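You operate a simulated robot arm through the tools that you are given. There is no shell and no other tool.

The job below is to be done with a simulated robot arm. You get a single attempt, and the scene is never put back.

TASK
Put things in order on the top of the rework bench. At the end: the silver slim chute stands on top of the brown wide tape carton; the brown bench brush stands where the silver slim chute stood; the orange rubbing block stands where the brown bench brush stood; the teal rubbing block stands where the orange rubbing block stood; whatever was shut is shut again. Leave all else as you found it, and nothing knocked over.

Only the result counts: the job must be done as asked and must still hold three seconds after the hand-in. Knocking over, shifting, dropping, spilling or breaking anything else fails it.

THE ROBOT
A 6-joint arm with a two-finger parallel gripper, fixed in place. Base frame: the origin is at the foot of the arm, x ahead of it, y to its left, z up; the work surface is at about z = 0. Units: mm, degrees, N and s.
With the tool pointing down near the work surface it reaches from about 120 to 500 mm from the base axis. Its first joint turns from -72.0 to 72.0 degrees. Payload 0.65 kg.
Tool frame: the origin (TCP) lies between the finger pads and is the grasp point; the fingertips stand 25 mm ahead of it; z points along the fingers, y is the line along which they close. Largest opening 76 mm; finger width 18, thickness 10; the body of the gripper, 36 by 78 mm, starts 45 mm behind the TCP.
Orientation is that of the tool frame in the base frame, as [roll, pitch, yaw] about the fixed x, y, z axes, in that order (R = Rz(yaw) Ry(pitch) Rx(roll)). With the fingers straight down and closing along the base's y, the tool's x points along the base's -x, its y along +y and its z along -z.

THE INTERFACE
- The arm moves only by the tool jog_arm. Its arguments are lists of equal length, an entry for each row: "linear": the shift along the tool's x, y, z in mm, a list of three; "turn": the turn, a rotation vector about the tool's x, y, z in degrees, a list of three; "jaw": the finger opening in mm, from 0 to 76. In form: {"linear": [[dx, dy, dz], ...], "turn": [[ax, ay, az], ...], "jaw": [jaw, ...]}. A call has 1 to 20 rows; each row shifts and turns the commanded pose from where the row before left it, along the tool's axes as they then stand. A row lasts 0.2 s, in which the tool goes at most 50 mm and 8.6 degrees; a call with a longer step from one row to the next is refused whole, and so is a gripper value outside its range. Where a pose cannot be reached the arm comes as near as it can. A force on the tool above 40 N (or 10 N above the force at the start of the call, whichever is more), or a blocked arm, ends the call early, and 0.2 s more pass. Each finger travels about 108 mm/s and halts on what it meets, pressing with about 41 N; the grip force reading is that of the motor and also rises with nothing between the fingers. The clock runs only during rows and for 0.2 s after the last one: add rows that do not move to give the fingers time. The reply holds the time, the measured pose of the TCP, the force on the tool along the base axes, the opening and the grip force, in the units named above and with some noise, with the torque about the TCP (base axes, N m) and any sound that the robot's microphone picked up, and new pictures: "pictures" is both (left out), scene, wrist or none.
- Cameras (640 x 400 px; columns grow to the right, rows downward): "scene" is fixed at [82.4, 295, 428.2]; the picture's right is [-0.61, -0.79, 0.00], its down [-0.38, 0.30, -0.87] and it looks along [0.69, -0.54, -0.48] (base axes); focal length 214 px, centre (320, 200). "wrist" rides on the gripper at [58, 11, -81] in the tool frame; the picture's right is [-0.18, 0.98, 0.00], its down [-0.75, -0.14, -0.64] and it looks along [-0.63, -0.12, 0.77] (tool axes); focal length 243 px, centre (320, 200). There is no depth. A picture from a camera that has moved, and an enlarged one, comes with that camera's place and axes in the base frame and with its lens. The place of the scene camera against the robot may be out by one fixed shift of up to 25 mm in any direction.
- zoom(camera, box): a new picture of the part [left, top, right, bottom] of that camera's present view, enlarged. It takes no simulated time.
- hand_in(): hands the job in; it is judged then, once.

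Nothing tells you positions but the pictures and the camera data. Unless the task says otherwise, let go and move clear before handing in.

The tools are called after "Emit:" by a JSON object that holds its "method" and its "body". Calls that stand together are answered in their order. jog_arm: Moves the arm, as the interface text tells. Its arguments: {"type":"object","properties":{"linear":{"type":"array","items":{"type":"array","items":{"type":"number"}}},"turn":{"type":"array","items":{"type":"array","items":{"type":"number"}}},"jaw":{"type":"array","items":{"type":"number"}},"pictures":{"type":"string","enum":["both","scene","wrist","none"]}},"required":["linear","turn","jaw"]} The other tools are called the same way: zoom (camera, box) takes an enlarged picture of a part of a camera's view; hand_in () hands the job in.

At the start:

```text
clock: 0.0
position: [234.6, 95.9, 343.7]
tool_rot: [-179.9, 0.2, 179.9]
force: [1.0, -0.8, 0.3]
moment: [0.02, -0.01, 0.0]
width: 76.4
grip_force: 0.0
```

scene: 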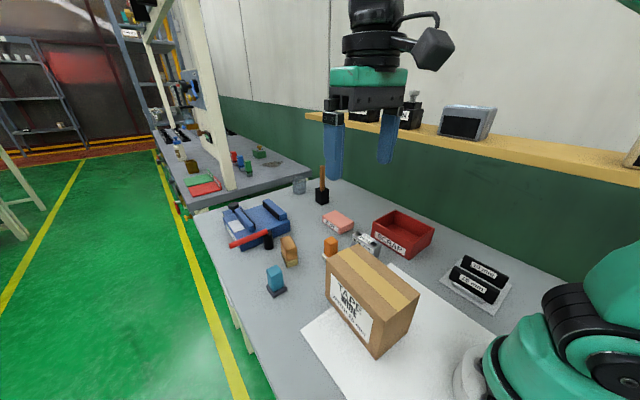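
wrist: 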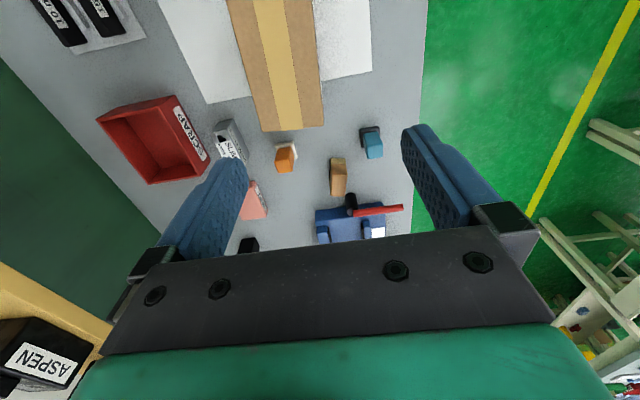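

I see a bench with a tape carton, an orange block, a teal block, a brown brush, a silver chute, a scrap bin and other items. I'll take enlarged pictures first to identify everything.

Emit:
{"method": "zoom", "body": {"camera": "scene", "box": [210, 160, 450, 310]}}

Emit:
{"method": "zoom", "body": {"camera": "wrist", "box": [180, 90, 420, 250]}}

Emit:
{"method": "zoom", "body": {"camera": "scene", "box": [310, 210, 410, 272]}}

Emit:
{"method": "zoom", "body": {"camera": "scene", "box": [210, 180, 310, 302]}}

```text
2.67 times, centred on (330, 235) of scene
camera zoom: at [82.4, 295.0, 428.2], right [-0.61, -0.79, 0.0], down [-0.38, 0.3, -0.87], along [0.69, -0.54, -0.48], focal length 572 px, centre (293, 107)
```

zoom: 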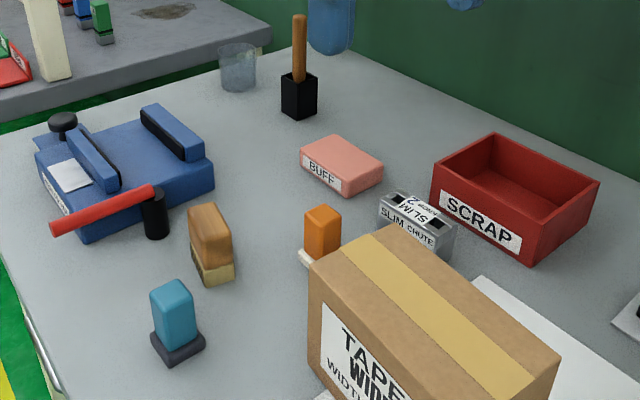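

```text
2.50 times, centred on (300, 170) of wrist
camera zoom: at [175.7, 106.8, 424.1], right [0.19, 0.98, 0.0], down [0.75, -0.14, 0.65], along [0.63, -0.12, -0.76], focal length 606 px, centre (370, 275)
```

zoom: 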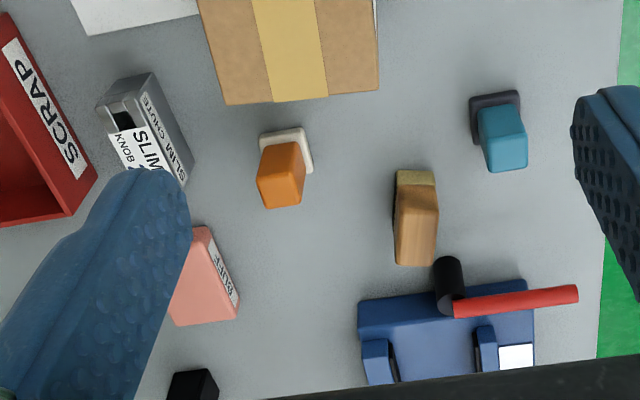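

```text
6.40 times, centred on (360, 241) of scene
camera zoom: at [82.4, 295.0, 428.2], right [-0.61, -0.79, 0.0], down [-0.38, 0.3, -0.87], along [0.69, -0.54, -0.48], focal length 1373 px, centre (64, -62)
```

zoom: 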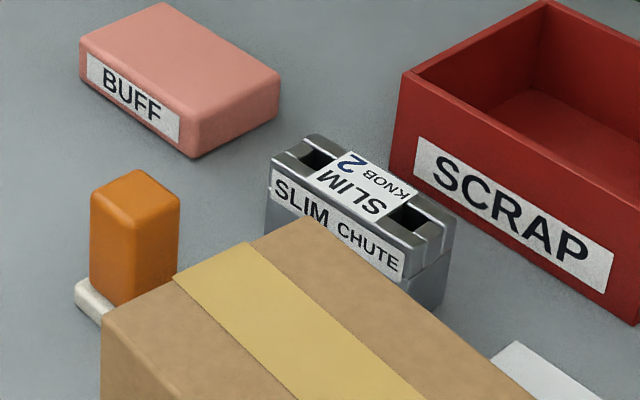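

```text
3.28 times, centred on (260, 241) of scene
camera zoom: at [82.4, 295.0, 428.2], right [-0.61, -0.79, 0.0], down [-0.38, 0.3, -0.87], along [0.69, -0.54, -0.48], focal length 703 px, centre (517, 66)
```

zoom: 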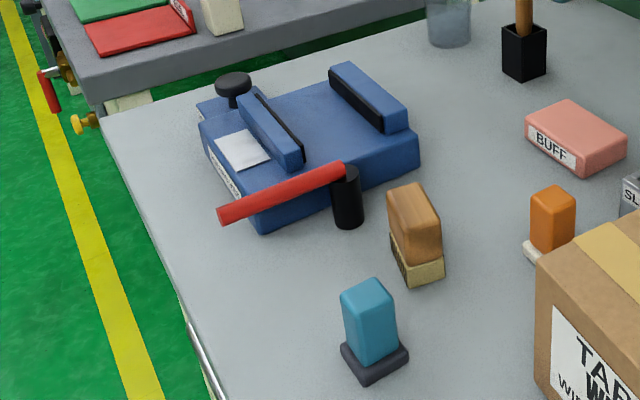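

The orange, teal and brush items stand about 390–460 mm ahead, and the chute lies behind the carton beside the scrap bin. I'll shift the arm while staying high, to get other viewpoints for locating things accurately.

Emit:
{"method": "jog_arm", "body": {"linear": [[20, -40, 0], [20, -40, 0], [20, -40, 0], [0, 0, 0]], "turn": [[0, 0, 0], [0, 0, 0], [0, 0, 0], [0, 0, 0]], "jaw": [76, 76, 76, 76]}}

```text
clock: 1.0
position: [174.3, -25.8, 344.3]
tool_rot: [-179.9, 0.2, 179.9]
force: [-0.1, 0.6, -0.5]
moment: [0.03, 0.0, 0.01]
width: 76.1
grip_force: 0.1
camera wrist: at [115.3, -13.2, 424.5], right [0.18, 0.98, 0.0], down [0.75, -0.14, 0.65], along [0.63, -0.12, -0.76], focal length 243 px, centre (320, 200)
```

scene: 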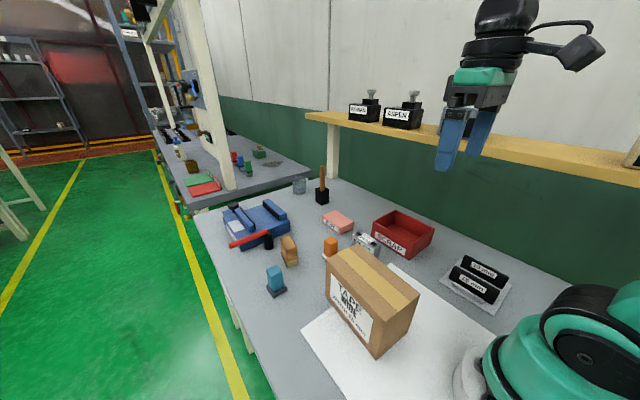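
wrist: 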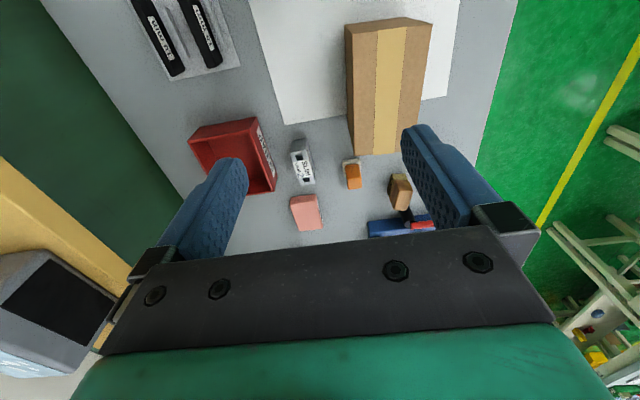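

Emit:
{"method": "zoom", "body": {"camera": "wrist", "box": [180, 100, 440, 250]}}

Emit:
{"method": "zoom", "body": {"camera": "wrist", "box": [240, 0, 480, 160]}}

Emit:
{"method": "zoom", "body": {"camera": "wrist", "box": [270, 130, 330, 190]}}

Emit:
{"method": "zoom", "body": {"camera": "scene", "box": [300, 60, 560, 200]}}

Emit:
{"method": "zoom", "body": {"camera": "scene", "box": [300, 230, 440, 370]}}

```text
2.46 times, centred on (310, 175) of wrist
camera zoom: at [115.3, -13.2, 424.5], right [0.18, 0.98, 0.0], down [0.75, -0.14, 0.65], along [0.63, -0.12, -0.76], focal length 597 px, centre (345, 262)
```

zoom: 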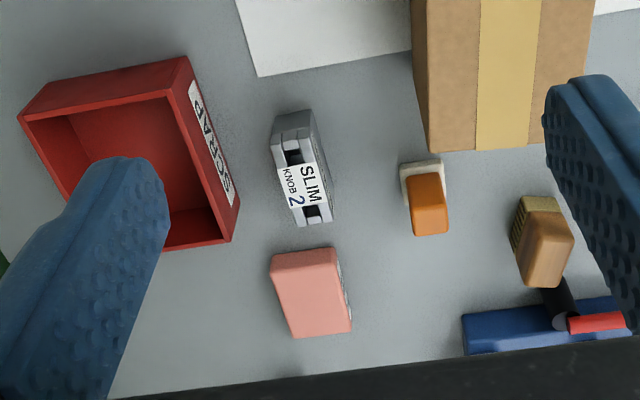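

```text
2.50 times, centred on (360, 80) of wrist
camera zoom: at [115.3, -13.2, 424.5], right [0.18, 0.98, 0.0], down [0.75, -0.14, 0.65], along [0.63, -0.12, -0.76], focal length 606 px, centre (220, 500)
```

zoom: 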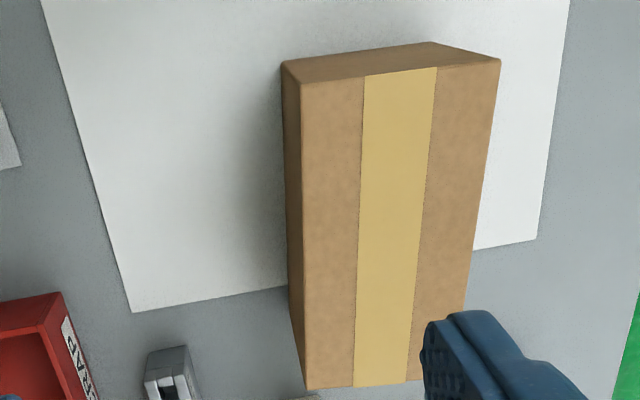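

```text
6.67 times, centred on (300, 160) of wrist
camera zoom: at [115.3, -13.2, 424.5], right [0.18, 0.98, 0.0], down [0.75, -0.14, 0.65], along [0.63, -0.12, -0.76], focal length 1618 px, centre (453, 467)
```

zoom: 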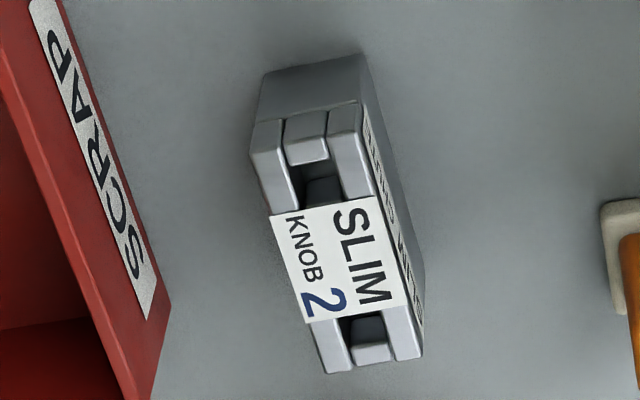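

```text
2.46 times, centred on (430, 130) of scene
camera zoom: at [82.4, 295.0, 428.2], right [-0.61, -0.79, 0.0], down [-0.38, 0.3, -0.87], along [0.69, -0.54, -0.48], focal length 528 px, centre (49, 372)
```

zoom: 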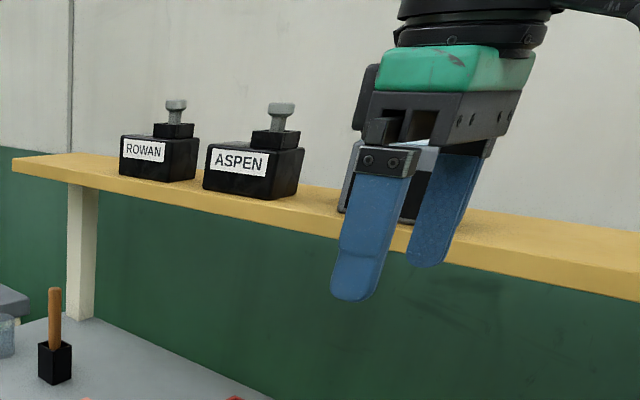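

```text
2.86 times, centred on (370, 300) of scene
camera zoom: at [82.4, 295.0, 428.2], right [-0.61, -0.79, 0.0], down [-0.38, 0.3, -0.87], along [0.69, -0.54, -0.48], focal length 613 px, centre (177, -86)
```

zoom: 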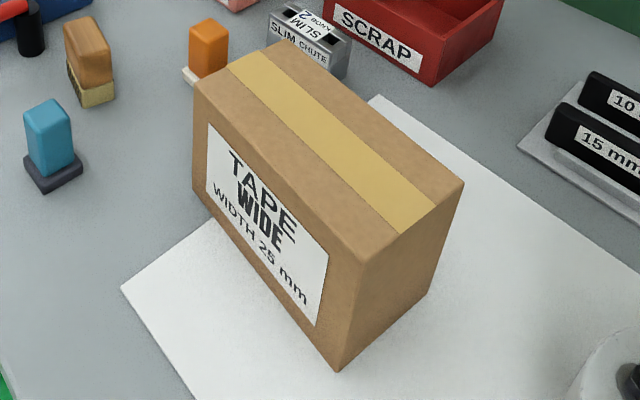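

The carton top is at about z 115 and centred near (230, 51). The chute is near (356, −90) and looks about 30 mm wide. I'll go closer for better measurements of the brush and the blocks.

Emit:
{"method": "jog_arm", "body": {"linear": [[-31, 23, 15], [-31, 23, 15], [-31, 23, 15], [-31, 23, 15], [-31, 23, 15], [0, 0, 0]], "turn": [[0, 0, 0], [0, 0, 0], [0, 0, 0], [0, 0, 0], [0, 0, 0], [0, 0, 0]], "jaw": [76, 76, 76, 76, 76, 76]}}

```text
clock: 2.4
position: [330.1, 90.5, 269.3]
tool_rot: [-179.8, 0.2, 179.9]
force: [0.0, -0.4, 0.2]
moment: [-0.02, -0.01, -0.01]
width: 75.9
grip_force: 0.0
camera wrist: at [271.3, 101.4, 349.6], right [0.19, 0.98, 0.0], down [0.75, -0.14, 0.65], along [0.63, -0.12, -0.76], focal length 243 px, centre (320, 200)
```

scene: 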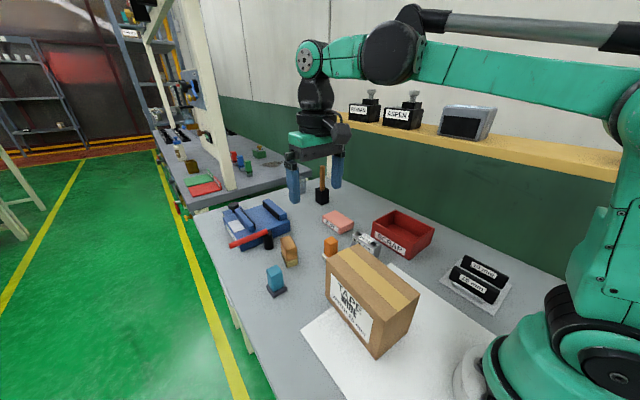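
wrist: 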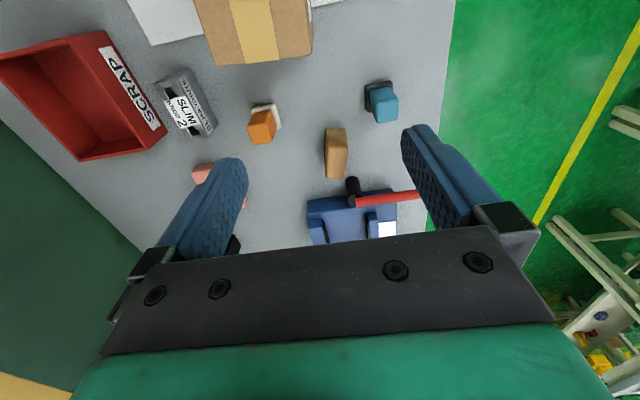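

Emit:
{"method": "zoom", "body": {"camera": "wrist", "box": [230, 70, 430, 195]}}

Emit:
{"method": "zoom", "body": {"camera": "wrist", "box": [300, 110, 400, 250]}}

Emit:
{"method": "zoom", "body": {"camera": "wrist", "box": [140, 50, 240, 150]}}

Emit:
{"method": "zoom", "body": {"camera": "wrist", "box": [240, 60, 420, 180]}}

```text
3.20 times, centred on (330, 132) of wrist
camera zoom: at [271.3, 101.4, 349.6], right [0.19, 0.98, 0.0], down [0.75, -0.14, 0.65], along [0.63, -0.12, -0.76], focal length 776 px, centre (288, 416)
```

zoom: 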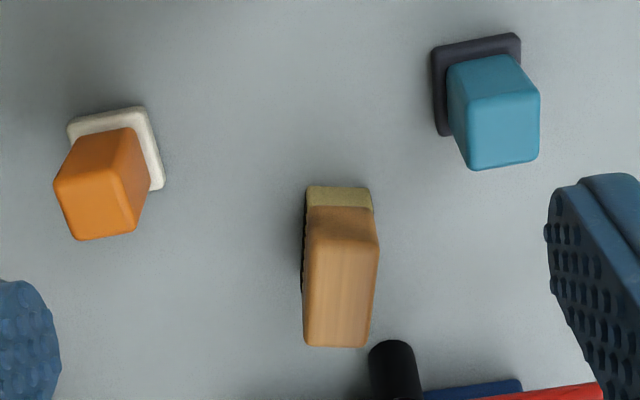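

```text
2.86 times, centred on (350, 180) of wrist
camera zoom: at [271.3, 101.4, 349.6], right [0.19, 0.98, 0.0], down [0.75, -0.14, 0.65], along [0.63, -0.12, -0.76], focal length 693 px, centre (234, 257)
```

zoom: 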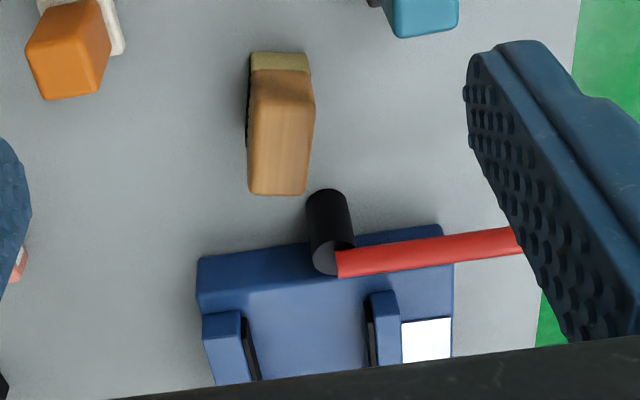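

```text
4.00 times, centred on (190, 100) of wrist
camera zoom: at [271.3, 101.4, 349.6], right [0.19, 0.98, 0.0], down [0.75, -0.14, 0.65], along [0.63, -0.12, -0.76], focal length 970 px, centre (840, 600)
```

zoom: 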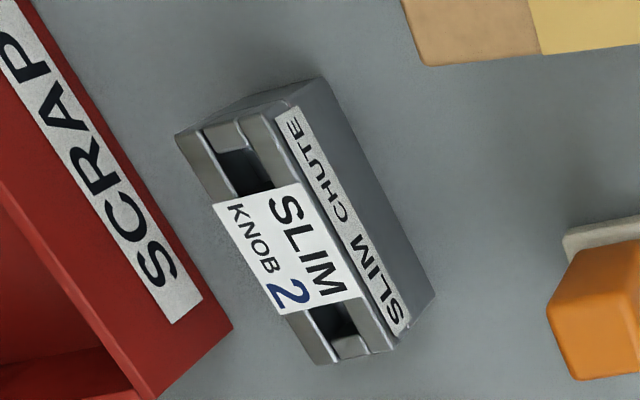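

```text
3.33 times, centred on (330, 120) of wrist
camera zoom: at [271.3, 101.4, 349.6], right [0.19, 0.98, 0.0], down [0.75, -0.14, 0.65], along [0.63, -0.12, -0.76], focal length 809 px, centre (287, 467)
```

zoom: 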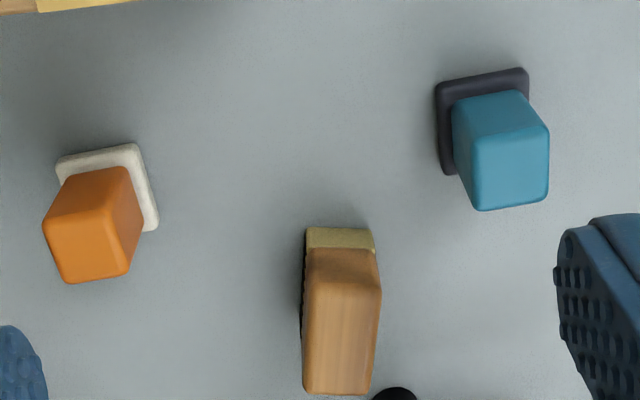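

Teal is at about (391, 162), orange at (392, 0), and the brush at (455, 91) turned by about −12°. I'll look at the chute more closely from above before grasping it.

Emit:
{"method": "jog_arm", "body": {"linear": [[0, -45, 0], [0, -45, 0], [0, -45, 10], [0, -40, 25], [0, 0, 30], [0, 0, 30], [0, 0, 0]], "turn": [[0, 0, 0], [0, 0, 0], [0, 0, 0], [0, 0, 0], [0, 0, 0], [0, 0, 0], [0, 0, 0]], "jaw": [76, 76, 76, 76, 76, 76, 76]}}

```text
clock: 4.0
position: [329.4, -85.6, 174.4]
tool_rot: [-179.9, 0.1, 179.9]
force: [-0.2, -0.2, -0.4]
moment: [0.02, -0.01, -0.02]
width: 76.3
grip_force: 0.0
camera wrist: at [270.8, -73.9, 254.6], right [0.19, 0.98, 0.0], down [0.75, -0.14, 0.65], along [0.63, -0.12, -0.76], focal length 243 px, centre (320, 200)
```

scene: 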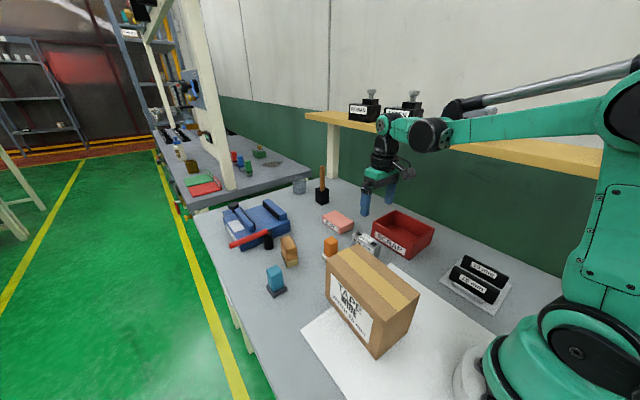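
wrist: 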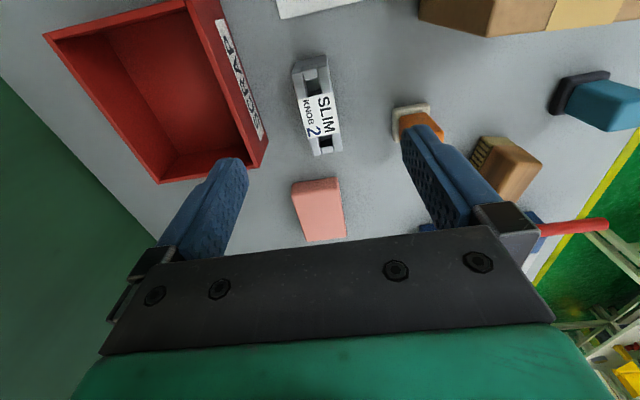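

Emit:
{"method": "zoom", "body": {"camera": "wrist", "box": [270, 40, 370, 170]}}

Emit:
{"method": "zoom", "body": {"camera": "wrist", "box": [380, 60, 640, 250]}}

Emit:
{"method": "zoom", "body": {"camera": "wrist", "box": [140, 0, 360, 190]}}

```text
3.08 times, centred on (320, 105) of wrist
camera zoom: at [270.8, -73.9, 254.6], right [0.19, 0.98, 0.0], down [0.75, -0.14, 0.65], along [0.63, -0.12, -0.76], focal length 746 px, centre (320, 492)
```

zoom: 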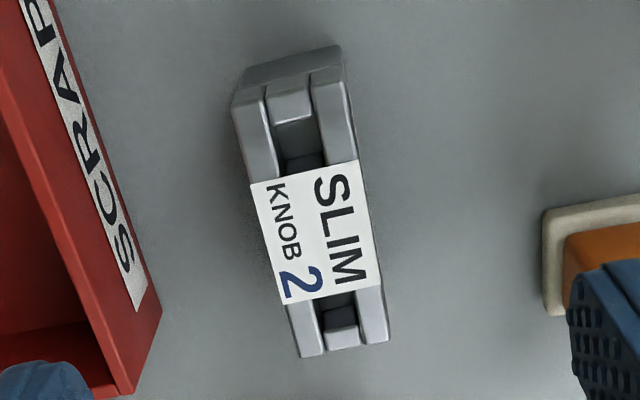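

```text
2.11 times, centred on (510, 155) of wrist
camera zoom: at [270.8, -73.9, 254.6], right [0.19, 0.98, 0.0], down [0.75, -0.14, 0.65], along [0.63, -0.12, -0.76], focal length 511 px, centre (-80, 295)
```

zoom: 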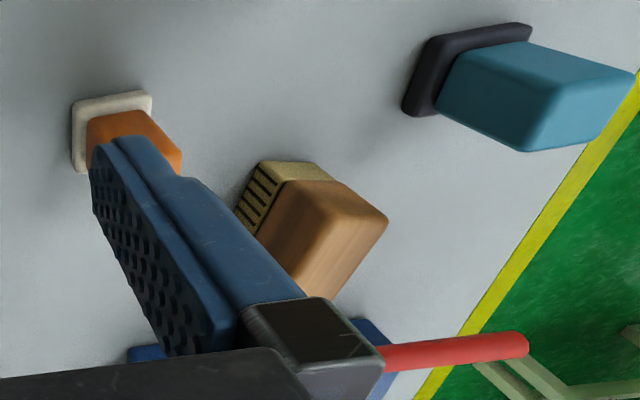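

```text
2.11 times, centred on (250, 95) of wrist
camera zoom: at [270.8, -73.9, 254.6], right [0.19, 0.98, 0.0], down [0.75, -0.14, 0.65], along [0.63, -0.12, -0.76], focal length 511 px, centre (467, 421)
```

zoom: 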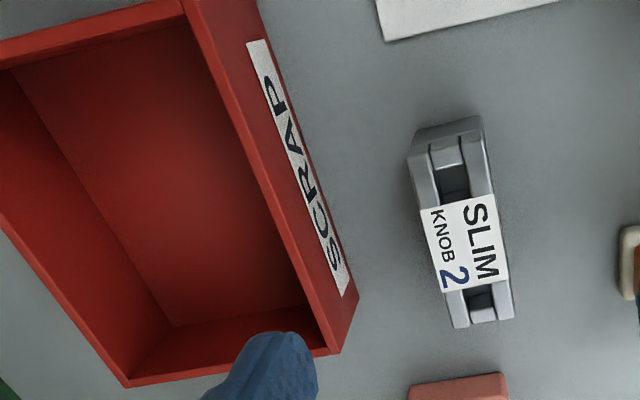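

The chute is about 75 × 30 × 48 mm, centred near (350, −90). I'll narrow the jaw to 52 mm and move to just above it, to check alignment before going down.

Emit:
{"method": "jog_arm", "body": {"linear": [[-10.3, -2.2, 30], [-10.3, -2.2, 30], [0, 0, 25], [0, 0, 0]], "turn": [[0, 0, 0], [0, 0, 0], [0, 0, 0], [0, 0, 0]], "jaw": [60, 54, 54, 54]}}

Emit:
{"method": "zoom", "body": {"camera": "wrist", "box": [180, 40, 440, 240]}}

Emit:
{"method": "zoom", "body": {"camera": "scene", "box": [320, 150, 460, 270]}}

```text
clock: 5.0
position: [350.4, -90.0, 89.4]
tool_rot: [-179.9, 0.2, 179.8]
force: [-0.4, -0.2, -0.1]
moment: [0.02, -0.02, -0.01]
width: 53.9
grip_force: 0.0
camera wrist: at [292.1, -78.5, 169.6], right [0.19, 0.98, 0.0], down [0.75, -0.14, 0.65], along [0.63, -0.12, -0.76], focal length 243 px, centre (320, 200)
```

scene: 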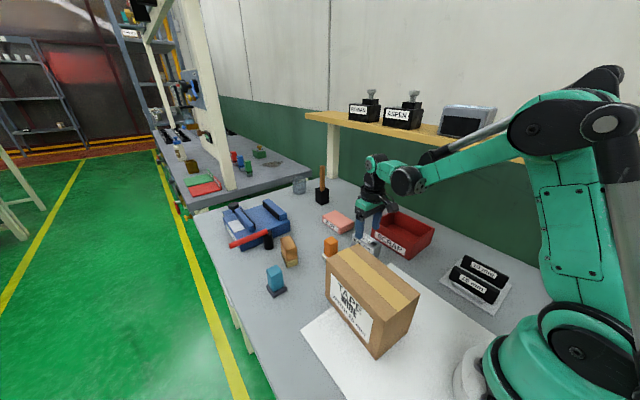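
wrist: 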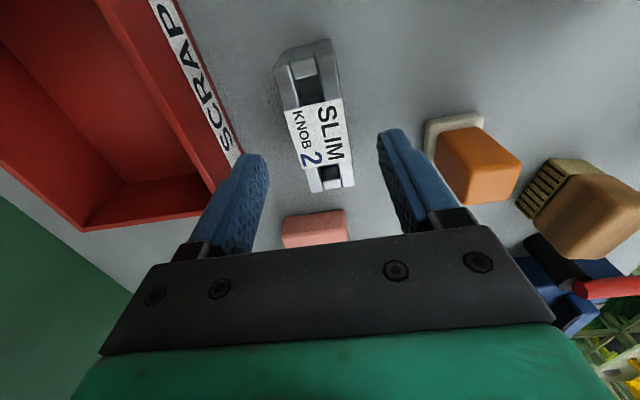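

```text
2.00 times, centred on (310, 140) of wrist
camera zoom: at [292.1, -78.5, 169.6], right [0.19, 0.98, 0.0], down [0.75, -0.14, 0.65], along [0.63, -0.12, -0.76], focal length 485 px, centre (340, 320)
```

zoom: 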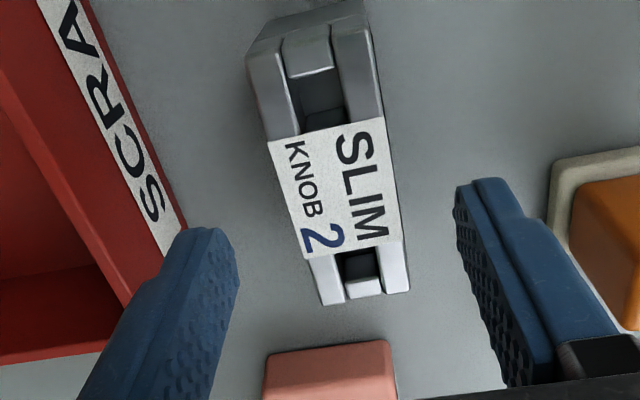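

```text
3.33 times, centred on (390, 210) of scene
camera zoom: at [82.4, 295.0, 428.2], right [-0.61, -0.79, 0.0], down [-0.38, 0.3, -0.87], along [0.69, -0.54, -0.48], focal length 715 px, centre (87, 167)
```

zoom: 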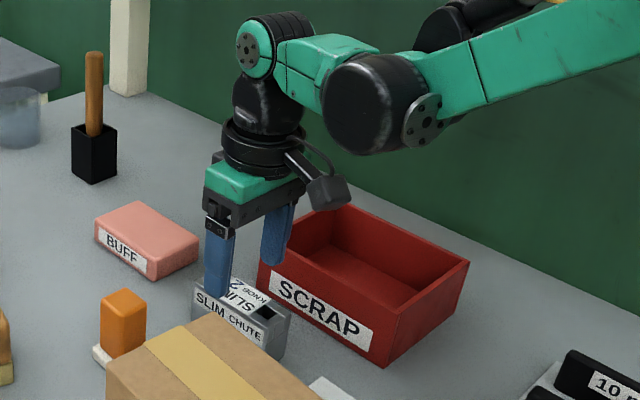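

Alignment looks good, with the fingers straddling the chute and the bin wall well clear at y ≈ −154. I'll lower and close on the chute.

Emit:
{"method": "jog_arm", "body": {"linear": [[0, 0, 25], [0, 0, 25], [0, 0, 8], [0, 0, 0], [0, 0, 0], [0, 0, 0], [0, 0, 0]], "turn": [[0, 0, 0], [0, 0, 0], [0, 0, 0], [0, 0, 0], [0, 0, 0], [0, 0, 0], [0, 0, 0]], "jaw": [54, 54, 54, 44, 34, 26, 26]}}

Emit:
{"method": "zoom", "body": {"camera": "wrist", "box": [180, 40, 440, 240]}}

```text
clock: 6.6
position: [349.7, -89.4, 31.7]
tool_rot: [-179.9, 0.2, 179.9]
force: [0.9, -0.4, 0.3]
moment: [-0.03, -0.02, 0.0]
width: 29.7
grip_force: 41.3
camera wrist: at [292.1, -77.7, 111.9], right [0.19, 0.98, 0.0], down [0.75, -0.14, 0.65], along [0.63, -0.12, -0.76], focal length 243 px, centre (320, 200)
```

scene: 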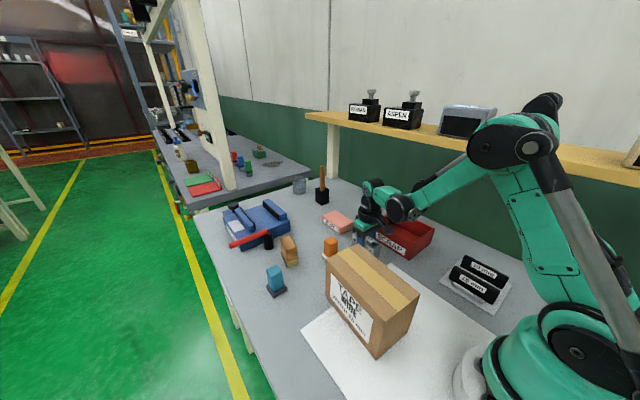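
wrist: 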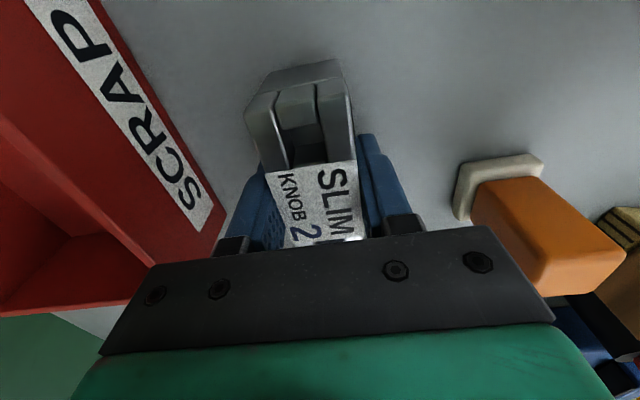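

```text
2.00 times, centred on (310, 140) of wrist
camera zoom: at [292.1, -77.7, 111.9], right [0.19, 0.98, 0.0], down [0.75, -0.14, 0.65], along [0.63, -0.12, -0.76], focal length 485 px, centre (340, 320)
```

zoom: 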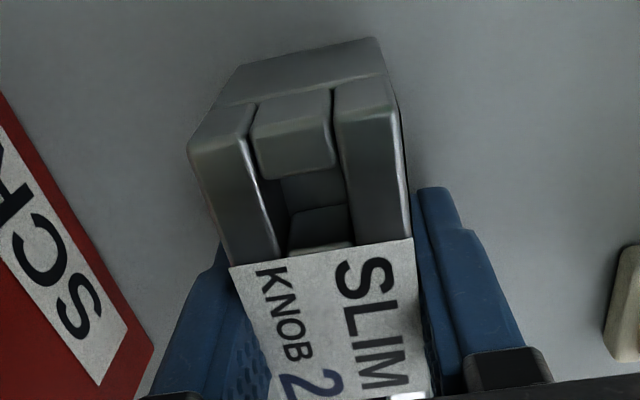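

The chute is gripped, with the jaw stopped at 29.7 mm. I'll lift it a little and check the load.

Emit:
{"method": "jog_arm", "body": {"linear": [[0, 0, -5], [0, 0, -10], [0, 0, -15], [0, 0, 0], [0, 0, 0]], "turn": [[0, 0, 0], [0, 0, 0], [0, 0, 0], [0, 0, 0], [0, 0, 0]], "jaw": [26, 26, 26, 26, 26]}}

Emit:
{"method": "zoom", "body": {"camera": "scene", "box": [320, 170, 440, 270]}}

```text
clock: 7.8
position: [350.5, -89.4, 62.0]
tool_rot: [-179.9, 0.1, 179.9]
force: [0.3, 0.1, -1.7]
moment: [0.02, -0.02, 0.02]
width: 29.7
grip_force: 41.0
camera wrist: at [291.8, -77.9, 141.8], right [0.19, 0.98, 0.0], down [0.75, -0.14, 0.65], along [0.63, -0.12, -0.76], focal length 243 px, centre (320, 200)
```

scene: 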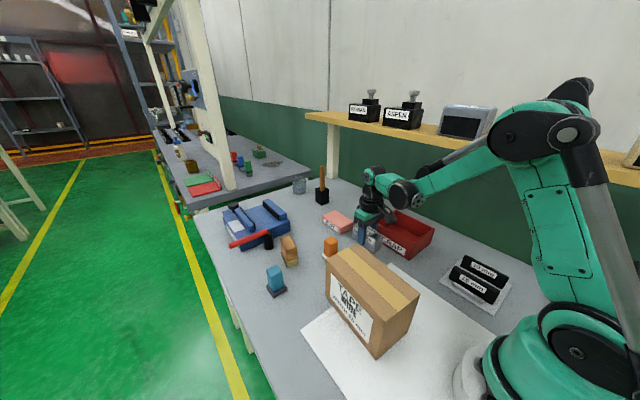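
wrist: 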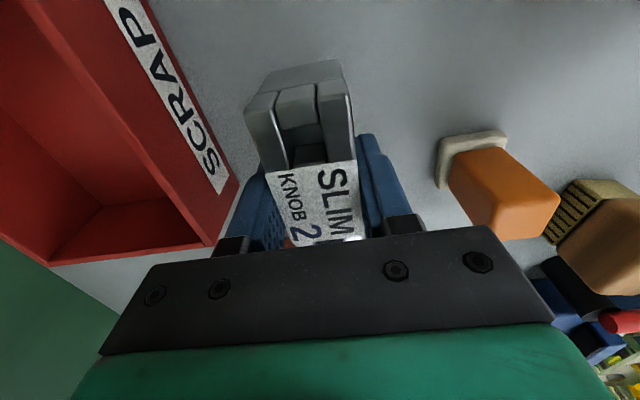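

```text
4.00 times, centred on (380, 220) of scene
camera zoom: at [82.4, 295.0, 428.2], right [-0.61, -0.79, 0.0], down [-0.38, 0.3, -0.87], along [0.69, -0.54, -0.48], focal length 858 px, centre (80, 120)
```

zoom: 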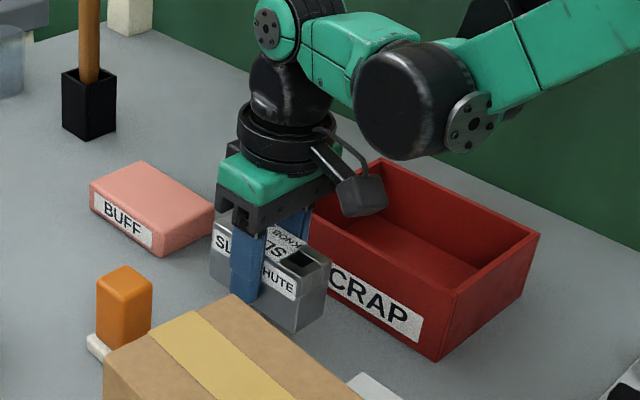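

The chute lifted cleanly at about 1.7 N. I'll raise it above the carton and carry it across to the middle of the carton's top.

Emit:
{"method": "jog_arm", "body": {"linear": [[0, 0, -35], [0, 0, -45], [0, 0, -45], [0, 0, -5], [24, 28, 0], [24, 28, 0], [24, 28, 0], [24, 28, 0], [24, 28, 0], [0, 0, 0], [0, 0, 0]], "turn": [[0, 0, 0], [0, 0, 0], [0, 0, 0], [0, 0, 0], [0, 0, 0], [0, 0, 0], [0, 0, 0], [0, 0, 0], [0, 0, 0], [0, 0, 0], [0, 0, 0]], "jaw": [26, 26, 26, 26, 26, 26, 26, 26, 26, 26, 26]}}

Emit:
{"method": "zoom", "body": {"camera": "scene", "box": [290, 150, 450, 370]}}

Emit:
{"method": "zoom", "body": {"camera": "wrist", "box": [180, 0, 440, 240]}}

```text
clock: 10.2
position: [228.6, 52.5, 190.2]
tool_rot: [-179.9, 0.2, 179.9]
force: [-0.3, 0.5, -2.3]
moment: [-0.04, 0.0, -0.02]
width: 29.8
grip_force: 41.1
camera wrist: at [171.2, 63.0, 270.9], right [0.19, 0.98, 0.0], down [0.75, -0.14, 0.65], along [0.63, -0.12, -0.76], focal length 243 px, centre (320, 200)
```

scene: 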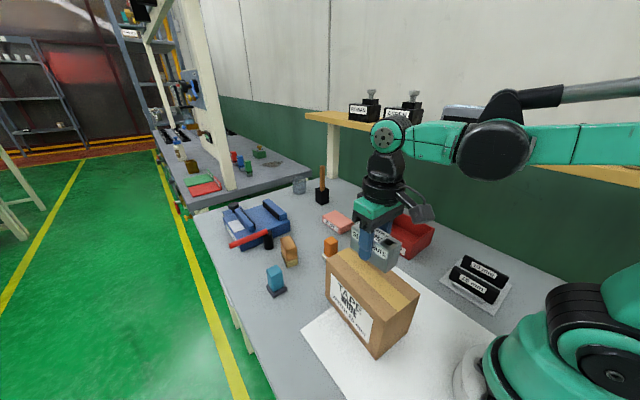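
wrist: 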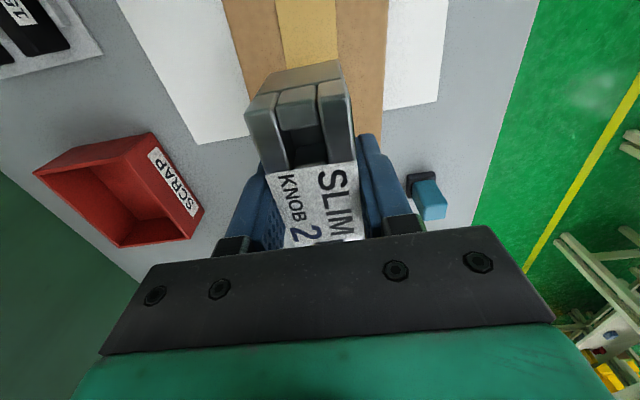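

```text
1.82 times, centred on (370, 260) of scene
camera zoom: at [82.4, 295.0, 428.2], right [-0.61, -0.79, 0.0], down [-0.38, 0.3, -0.87], along [0.69, -0.54, -0.48], focal length 390 px, centre (229, 91)
```

zoom: 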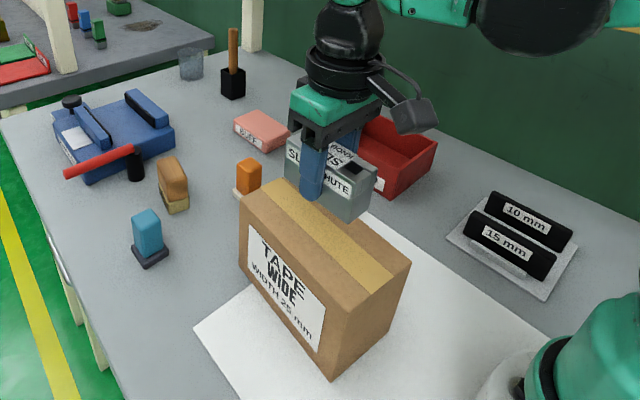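

```text
1.67 times, centred on (310, 120) of wrist
camera zoom: at [171.2, 63.0, 270.9], right [0.19, 0.98, 0.0], down [0.75, -0.14, 0.65], along [0.63, -0.12, -0.76], focal length 404 px, centre (337, 333)
```

zoom: 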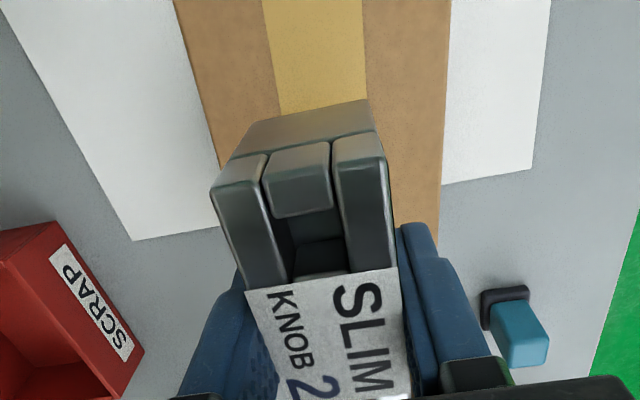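

The chute is centred over the carton top. I'll lower it to just above contact, then go down gently while watching the force.

Emit:
{"method": "jog_arm", "body": {"linear": [[-1, -1, 20], [0, 0, 17], [0, 0, 0]], "turn": [[0, 0, 0], [0, 0, 0], [0, 0, 0]], "jaw": [26, 26, 26], "pictures": "scene"}}

Emit:
{"method": "zoom", "body": {"camera": "scene", "box": [310, 210, 430, 300]}}

Emit:
{"method": "jog_arm", "body": {"linear": [[0, 0, 1], [0, 0, 1], [0, 0, 0]], "turn": [[0, 0, 0], [0, 0, 0], [0, 0, 0]], "jaw": [26, 26, 26], "pictures": "none"}}

```text
clock: 11.0
position: [230.3, 48.0, 152.5]
tool_rot: [-180.0, 0.2, 179.9]
force: [-0.2, 0.3, -0.4]
moment: [0.01, -0.02, 0.0]
width: 29.7
grip_force: 40.7
```

scene: 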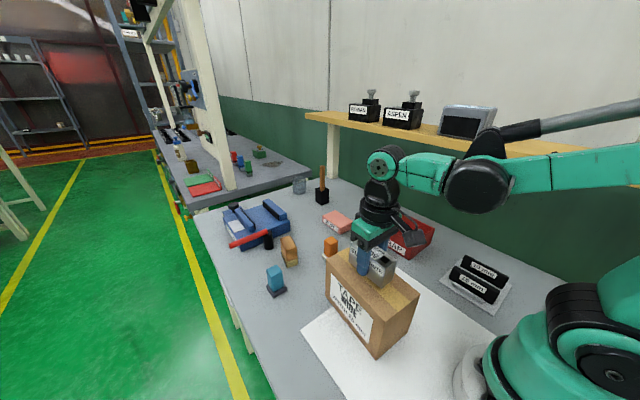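

```text
4.44 times, centred on (370, 255) of scene
camera zoom: at [82.4, 295.0, 428.2], right [-0.61, -0.79, 0.0], down [-0.38, 0.3, -0.87], along [0.69, -0.54, -0.48], focal length 953 px, centre (98, -44)
```

zoom: 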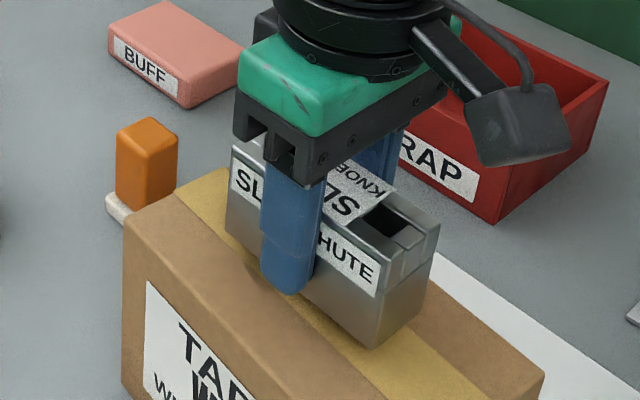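

```text
clock: 11.8
position: [229.9, 49.3, 150.8]
tool_rot: [-180.0, 0.2, 179.9]
force: [-0.7, -0.4, -1.5]
moment: [0.01, 0.0, 0.0]
width: 29.7
grip_force: 41.2
```

The chute hovers a few mm above the carton top. I'm going down in small steps until the force shows contact.

Emit:
{"method": "jog_arm", "body": {"linear": [[0, 0, 1], [0, 0, 1], [0, 0, 0]], "turn": [[0, 0, 0], [0, 0, 0], [0, 0, 0]], "jaw": [26, 26, 26], "pictures": "none"}}

Emit:
{"method": "jog_arm", "body": {"linear": [[0, 0, 0.8], [0, 0, 0]], "turn": [[0, 0, 0], [0, 0, 0]], "jaw": [26, 26], "pictures": "scene"}}

Emit:
{"method": "zoom", "body": {"camera": "scene", "box": [340, 240, 410, 300]}}

```text
clock: 12.6
position: [230.5, 49.6, 149.7]
tool_rot: [-180.0, 0.2, 179.9]
force: [1.1, 0.3, -1.6]
moment: [0.01, -0.01, 0.01]
width: 29.8
grip_force: 41.0
```

```text
clock: 13.2
position: [230.7, 50.0, 149.2]
tool_rot: [-179.9, 0.3, 180.0]
force: [0.1, -0.3, -1.6]
moment: [0.02, 0.02, 0.04]
width: 29.8
grip_force: 41.3
```

scene: 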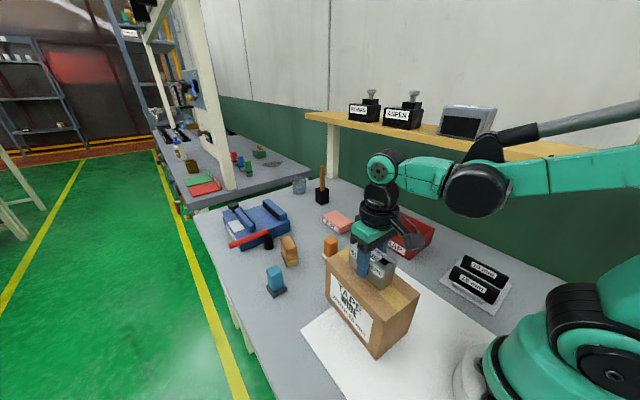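

```text
6.67 times, centred on (375, 270) of scene
camera zoom: at [82.4, 295.0, 428.2], right [-0.61, -0.79, 0.0], down [-0.38, 0.3, -0.87], along [0.69, -0.54, -0.48], focal length 1430 px, centre (-47, -267)
```

zoom: 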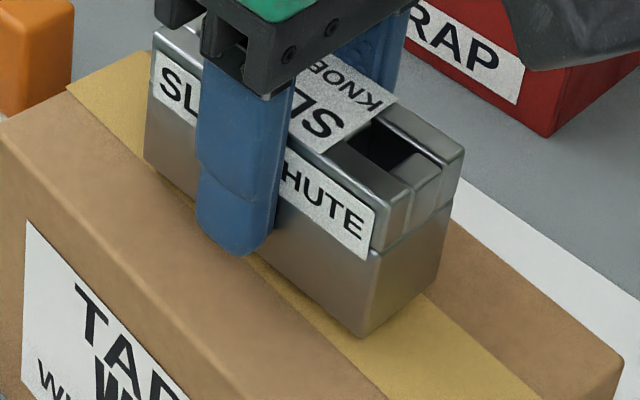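

Not in contact yet, so I'm continuing in small steps.

Emit:
{"method": "jog_arm", "body": {"linear": [[0, 0, 0.8], [0, 0, 0.7], [0, 0, 0]], "turn": [[0, 0, 0], [0, 0, 0], [0, 0, 0]], "jaw": [26, 26, 26], "pictures": "none"}}

Emit:
{"method": "jog_arm", "body": {"linear": [[0, 0, 0.7], [0, 0, 0]], "turn": [[0, 0, 0], [0, 0, 0]], "jaw": [26, 26], "pictures": "none"}}

Emit:
{"method": "jog_arm", "body": {"linear": [[0, 0, 0.7], [0, 0, 0]], "turn": [[0, 0, 0], [0, 0, 0]], "jaw": [26, 26], "pictures": "none"}}

```text
clock: 14.0
position: [230.8, 49.5, 148.2]
tool_rot: [-180.0, 0.2, 179.8]
force: [0.3, 0.4, -1.8]
moment: [0.02, 0.0, 0.0]
width: 29.5
grip_force: 41.2
```

```text
clock: 14.6
position: [231.0, 48.6, 146.5]
tool_rot: [-179.9, 0.1, 179.9]
force: [-0.2, 0.2, -1.6]
moment: [-0.02, 0.02, 0.02]
width: 29.8
grip_force: 41.2
```

```text
clock: 15.2
position: [230.9, 49.4, 145.9]
tool_rot: [-179.9, 0.2, 179.9]
force: [0.0, 0.3, -1.5]
moment: [0.03, 0.01, -0.04]
width: 29.5
grip_force: 41.2
```

Still free, and the force stays at the chute's weight. I'm continuing down gently.

Emit:
{"method": "jog_arm", "body": {"linear": [[0, 0, 0.7], [0, 0, 0]], "turn": [[0, 0, 0], [0, 0, 0]], "jaw": [26, 26], "pictures": "none"}}

Emit:
{"method": "jog_arm", "body": {"linear": [[0, 0, 0.7], [0, 0, 0]], "turn": [[0, 0, 0], [0, 0, 0]], "jaw": [26, 26], "pictures": "scene"}}

Emit:
{"method": "zoom", "body": {"camera": "scene", "box": [340, 240, 410, 300]}}

```text
clock: 15.8
position: [230.7, 49.6, 146.0]
tool_rot: [180.0, 0.2, 179.9]
force: [-0.2, 0.0, -1.7]
moment: [0.0, -0.02, 0.0]
width: 29.6
grip_force: 41.5
```

```text
clock: 16.4
position: [230.3, 49.0, 144.9]
tool_rot: [-179.9, 0.2, 180.0]
force: [0.1, -0.6, -1.2]
moment: [0.02, 0.0, 0.01]
width: 29.7
grip_force: 41.2
```

scene: 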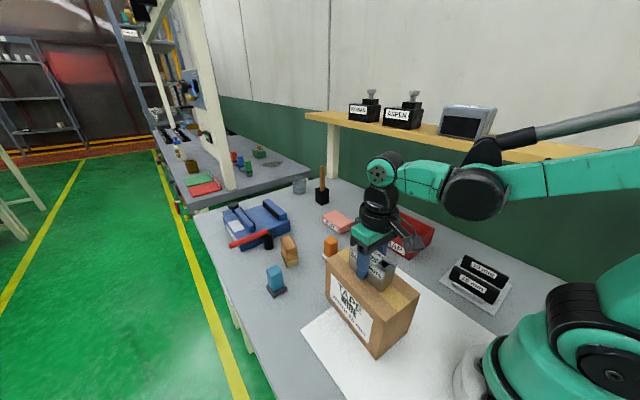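

```text
6.67 times, centred on (375, 270) of scene
camera zoom: at [82.4, 295.0, 428.2], right [-0.61, -0.79, 0.0], down [-0.38, 0.3, -0.87], along [0.69, -0.54, -0.48], focal length 1430 px, centre (-47, -267)
```

zoom: 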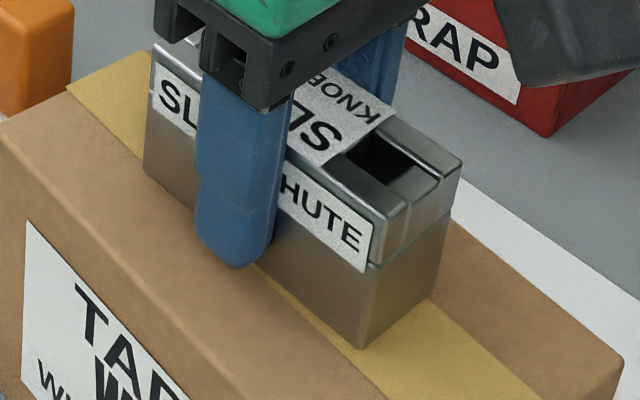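

I see no contact sign yet, so I'm continuing down with small steps.

Emit:
{"method": "jog_arm", "body": {"linear": [[0, 0, 0.7], [0, 0, 0], [0, 0, 0]], "turn": [[0, 0, 0], [0, 0, 0], [0, 0, 0]], "jaw": [26, 26, 26], "pictures": "none"}}

Emit:
{"method": "jog_arm", "body": {"linear": [[0, 0, 0.7], [0, 0, 0], [0, 0, 0]], "turn": [[0, 0, 0], [0, 0, 0], [0, 0, 0]], "jaw": [26, 26, 26], "pictures": "none"}}

Emit:
{"method": "jog_arm", "body": {"linear": [[0, 0, 0.7], [0, 0, 0], [0, 0, 0]], "turn": [[0, 0, 0], [0, 0, 0], [0, 0, 0]], "jaw": [26, 26, 26], "pictures": "none"}}

```text
clock: 17.2
position: [231.4, 49.5, 143.5]
tool_rot: [-179.8, 0.2, 180.0]
force: [-5.6, -0.7, 37.9]
moment: [0.05, 0.24, -0.02]
width: 30.0
grip_force: 41.4
```

```text
clock: 17.5
position: [231.2, 49.3, 143.2]
tool_rot: [-179.9, 0.0, 179.9]
force: [-3.9, 0.2, 16.5]
moment: [0.13, -0.2, 0.03]
width: 29.8
grip_force: 40.4
stopped in row 1: the force on the tool passed its limit at 53 N (the readings are from after the stop); the commanded pose is now the measured one
```

```text
clock: 17.9
position: [231.9, 49.5, 143.8]
tool_rot: [-179.9, 0.1, -180.0]
force: [-3.6, 0.5, 15.0]
moment: [0.06, -0.38, 0.01]
width: 29.7
grip_force: 41.2
stopped in row 2: the force on the tool passed its limit at 47 N (the readings are from after the stop); the commanded pose is now the measured one
```

Contact came at TCP z ≈ 144, so the carton top is about 112. I'll relieve the press slightly and then open the jaw.

Emit:
{"method": "jog_arm", "body": {"linear": [[0, 0, -0.5], [0, 0, 0], [0, 0, 0]], "turn": [[0, 0, 0], [0, 0, 0], [0, 0, 0]], "jaw": [26, 26, 26], "pictures": "none"}}

```text
clock: 18.8
position: [230.7, 50.2, 144.3]
tool_rot: [-179.8, 0.1, 179.9]
force: [0.6, -0.7, -1.6]
moment: [-0.01, 0.0, 0.0]
width: 29.7
grip_force: 40.9
```

The load is back to just the chute's weight, less than 0.5 mm above the carton. I'll release now.

Emit:
{"method": "jog_arm", "body": {"linear": [[0, 0, 0], [0, 0, 0], [0, 0, 0], [0, 0, 0]], "turn": [[0, 0, 0], [0, 0, 0], [0, 0, 0], [0, 0, 0]], "jaw": [32, 38, 46, 50]}}

Emit:
{"method": "zoom", "body": {"camera": "wrist", "box": [180, 40, 440, 240]}}

Emit:
{"method": "zoom", "body": {"camera": "scene", "box": [320, 230, 420, 310]}}

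```text
clock: 19.8
position: [230.4, 49.5, 144.0]
tool_rot: [-179.9, 0.1, 179.9]
force: [-0.2, 0.4, -0.6]
moment: [0.0, 0.0, -0.01]
width: 50.1
grip_force: 0.2
camera wrist: at [173.4, 61.1, 224.7], right [0.19, 0.98, 0.0], down [0.75, -0.14, 0.64], along [0.63, -0.12, -0.76], focal length 243 px, centre (320, 200)
```

scene: 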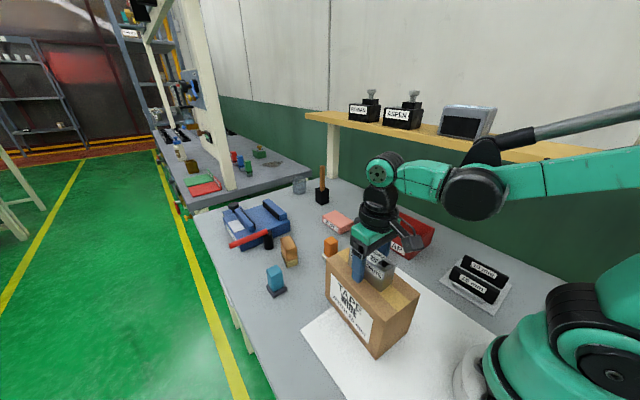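
wrist: 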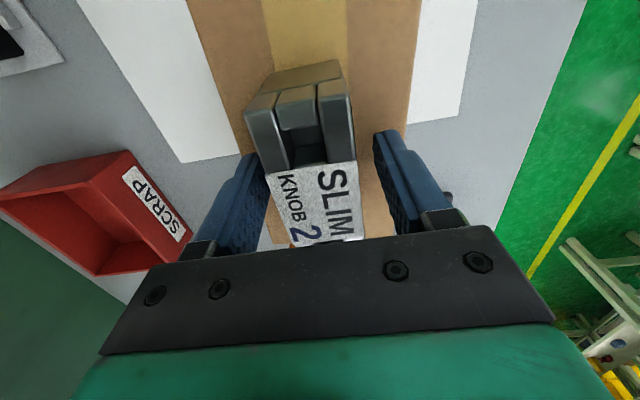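

```text
2.00 times, centred on (310, 140) of wrist
camera zoom: at [173.4, 61.1, 224.7], right [0.19, 0.98, 0.0], down [0.75, -0.14, 0.64], along [0.63, -0.12, -0.76], focal length 485 px, centre (340, 320)
```

zoom: 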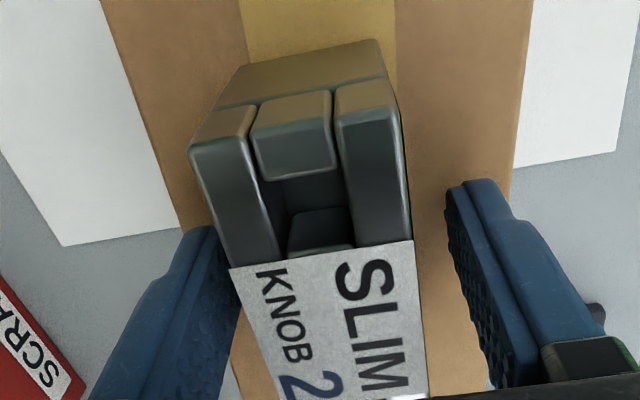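

```text
5.00 times, centred on (370, 270) of scene
camera zoom: at [82.4, 295.0, 428.2], right [-0.61, -0.79, 0.0], down [-0.38, 0.3, -0.87], along [0.69, -0.54, -0.48], focal length 1072 px, centre (70, -150)
```

zoom: 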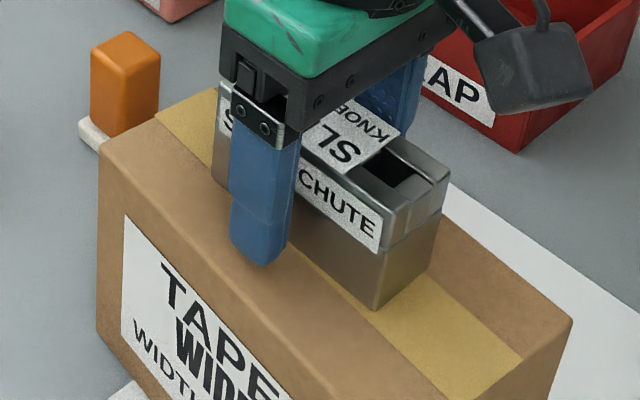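

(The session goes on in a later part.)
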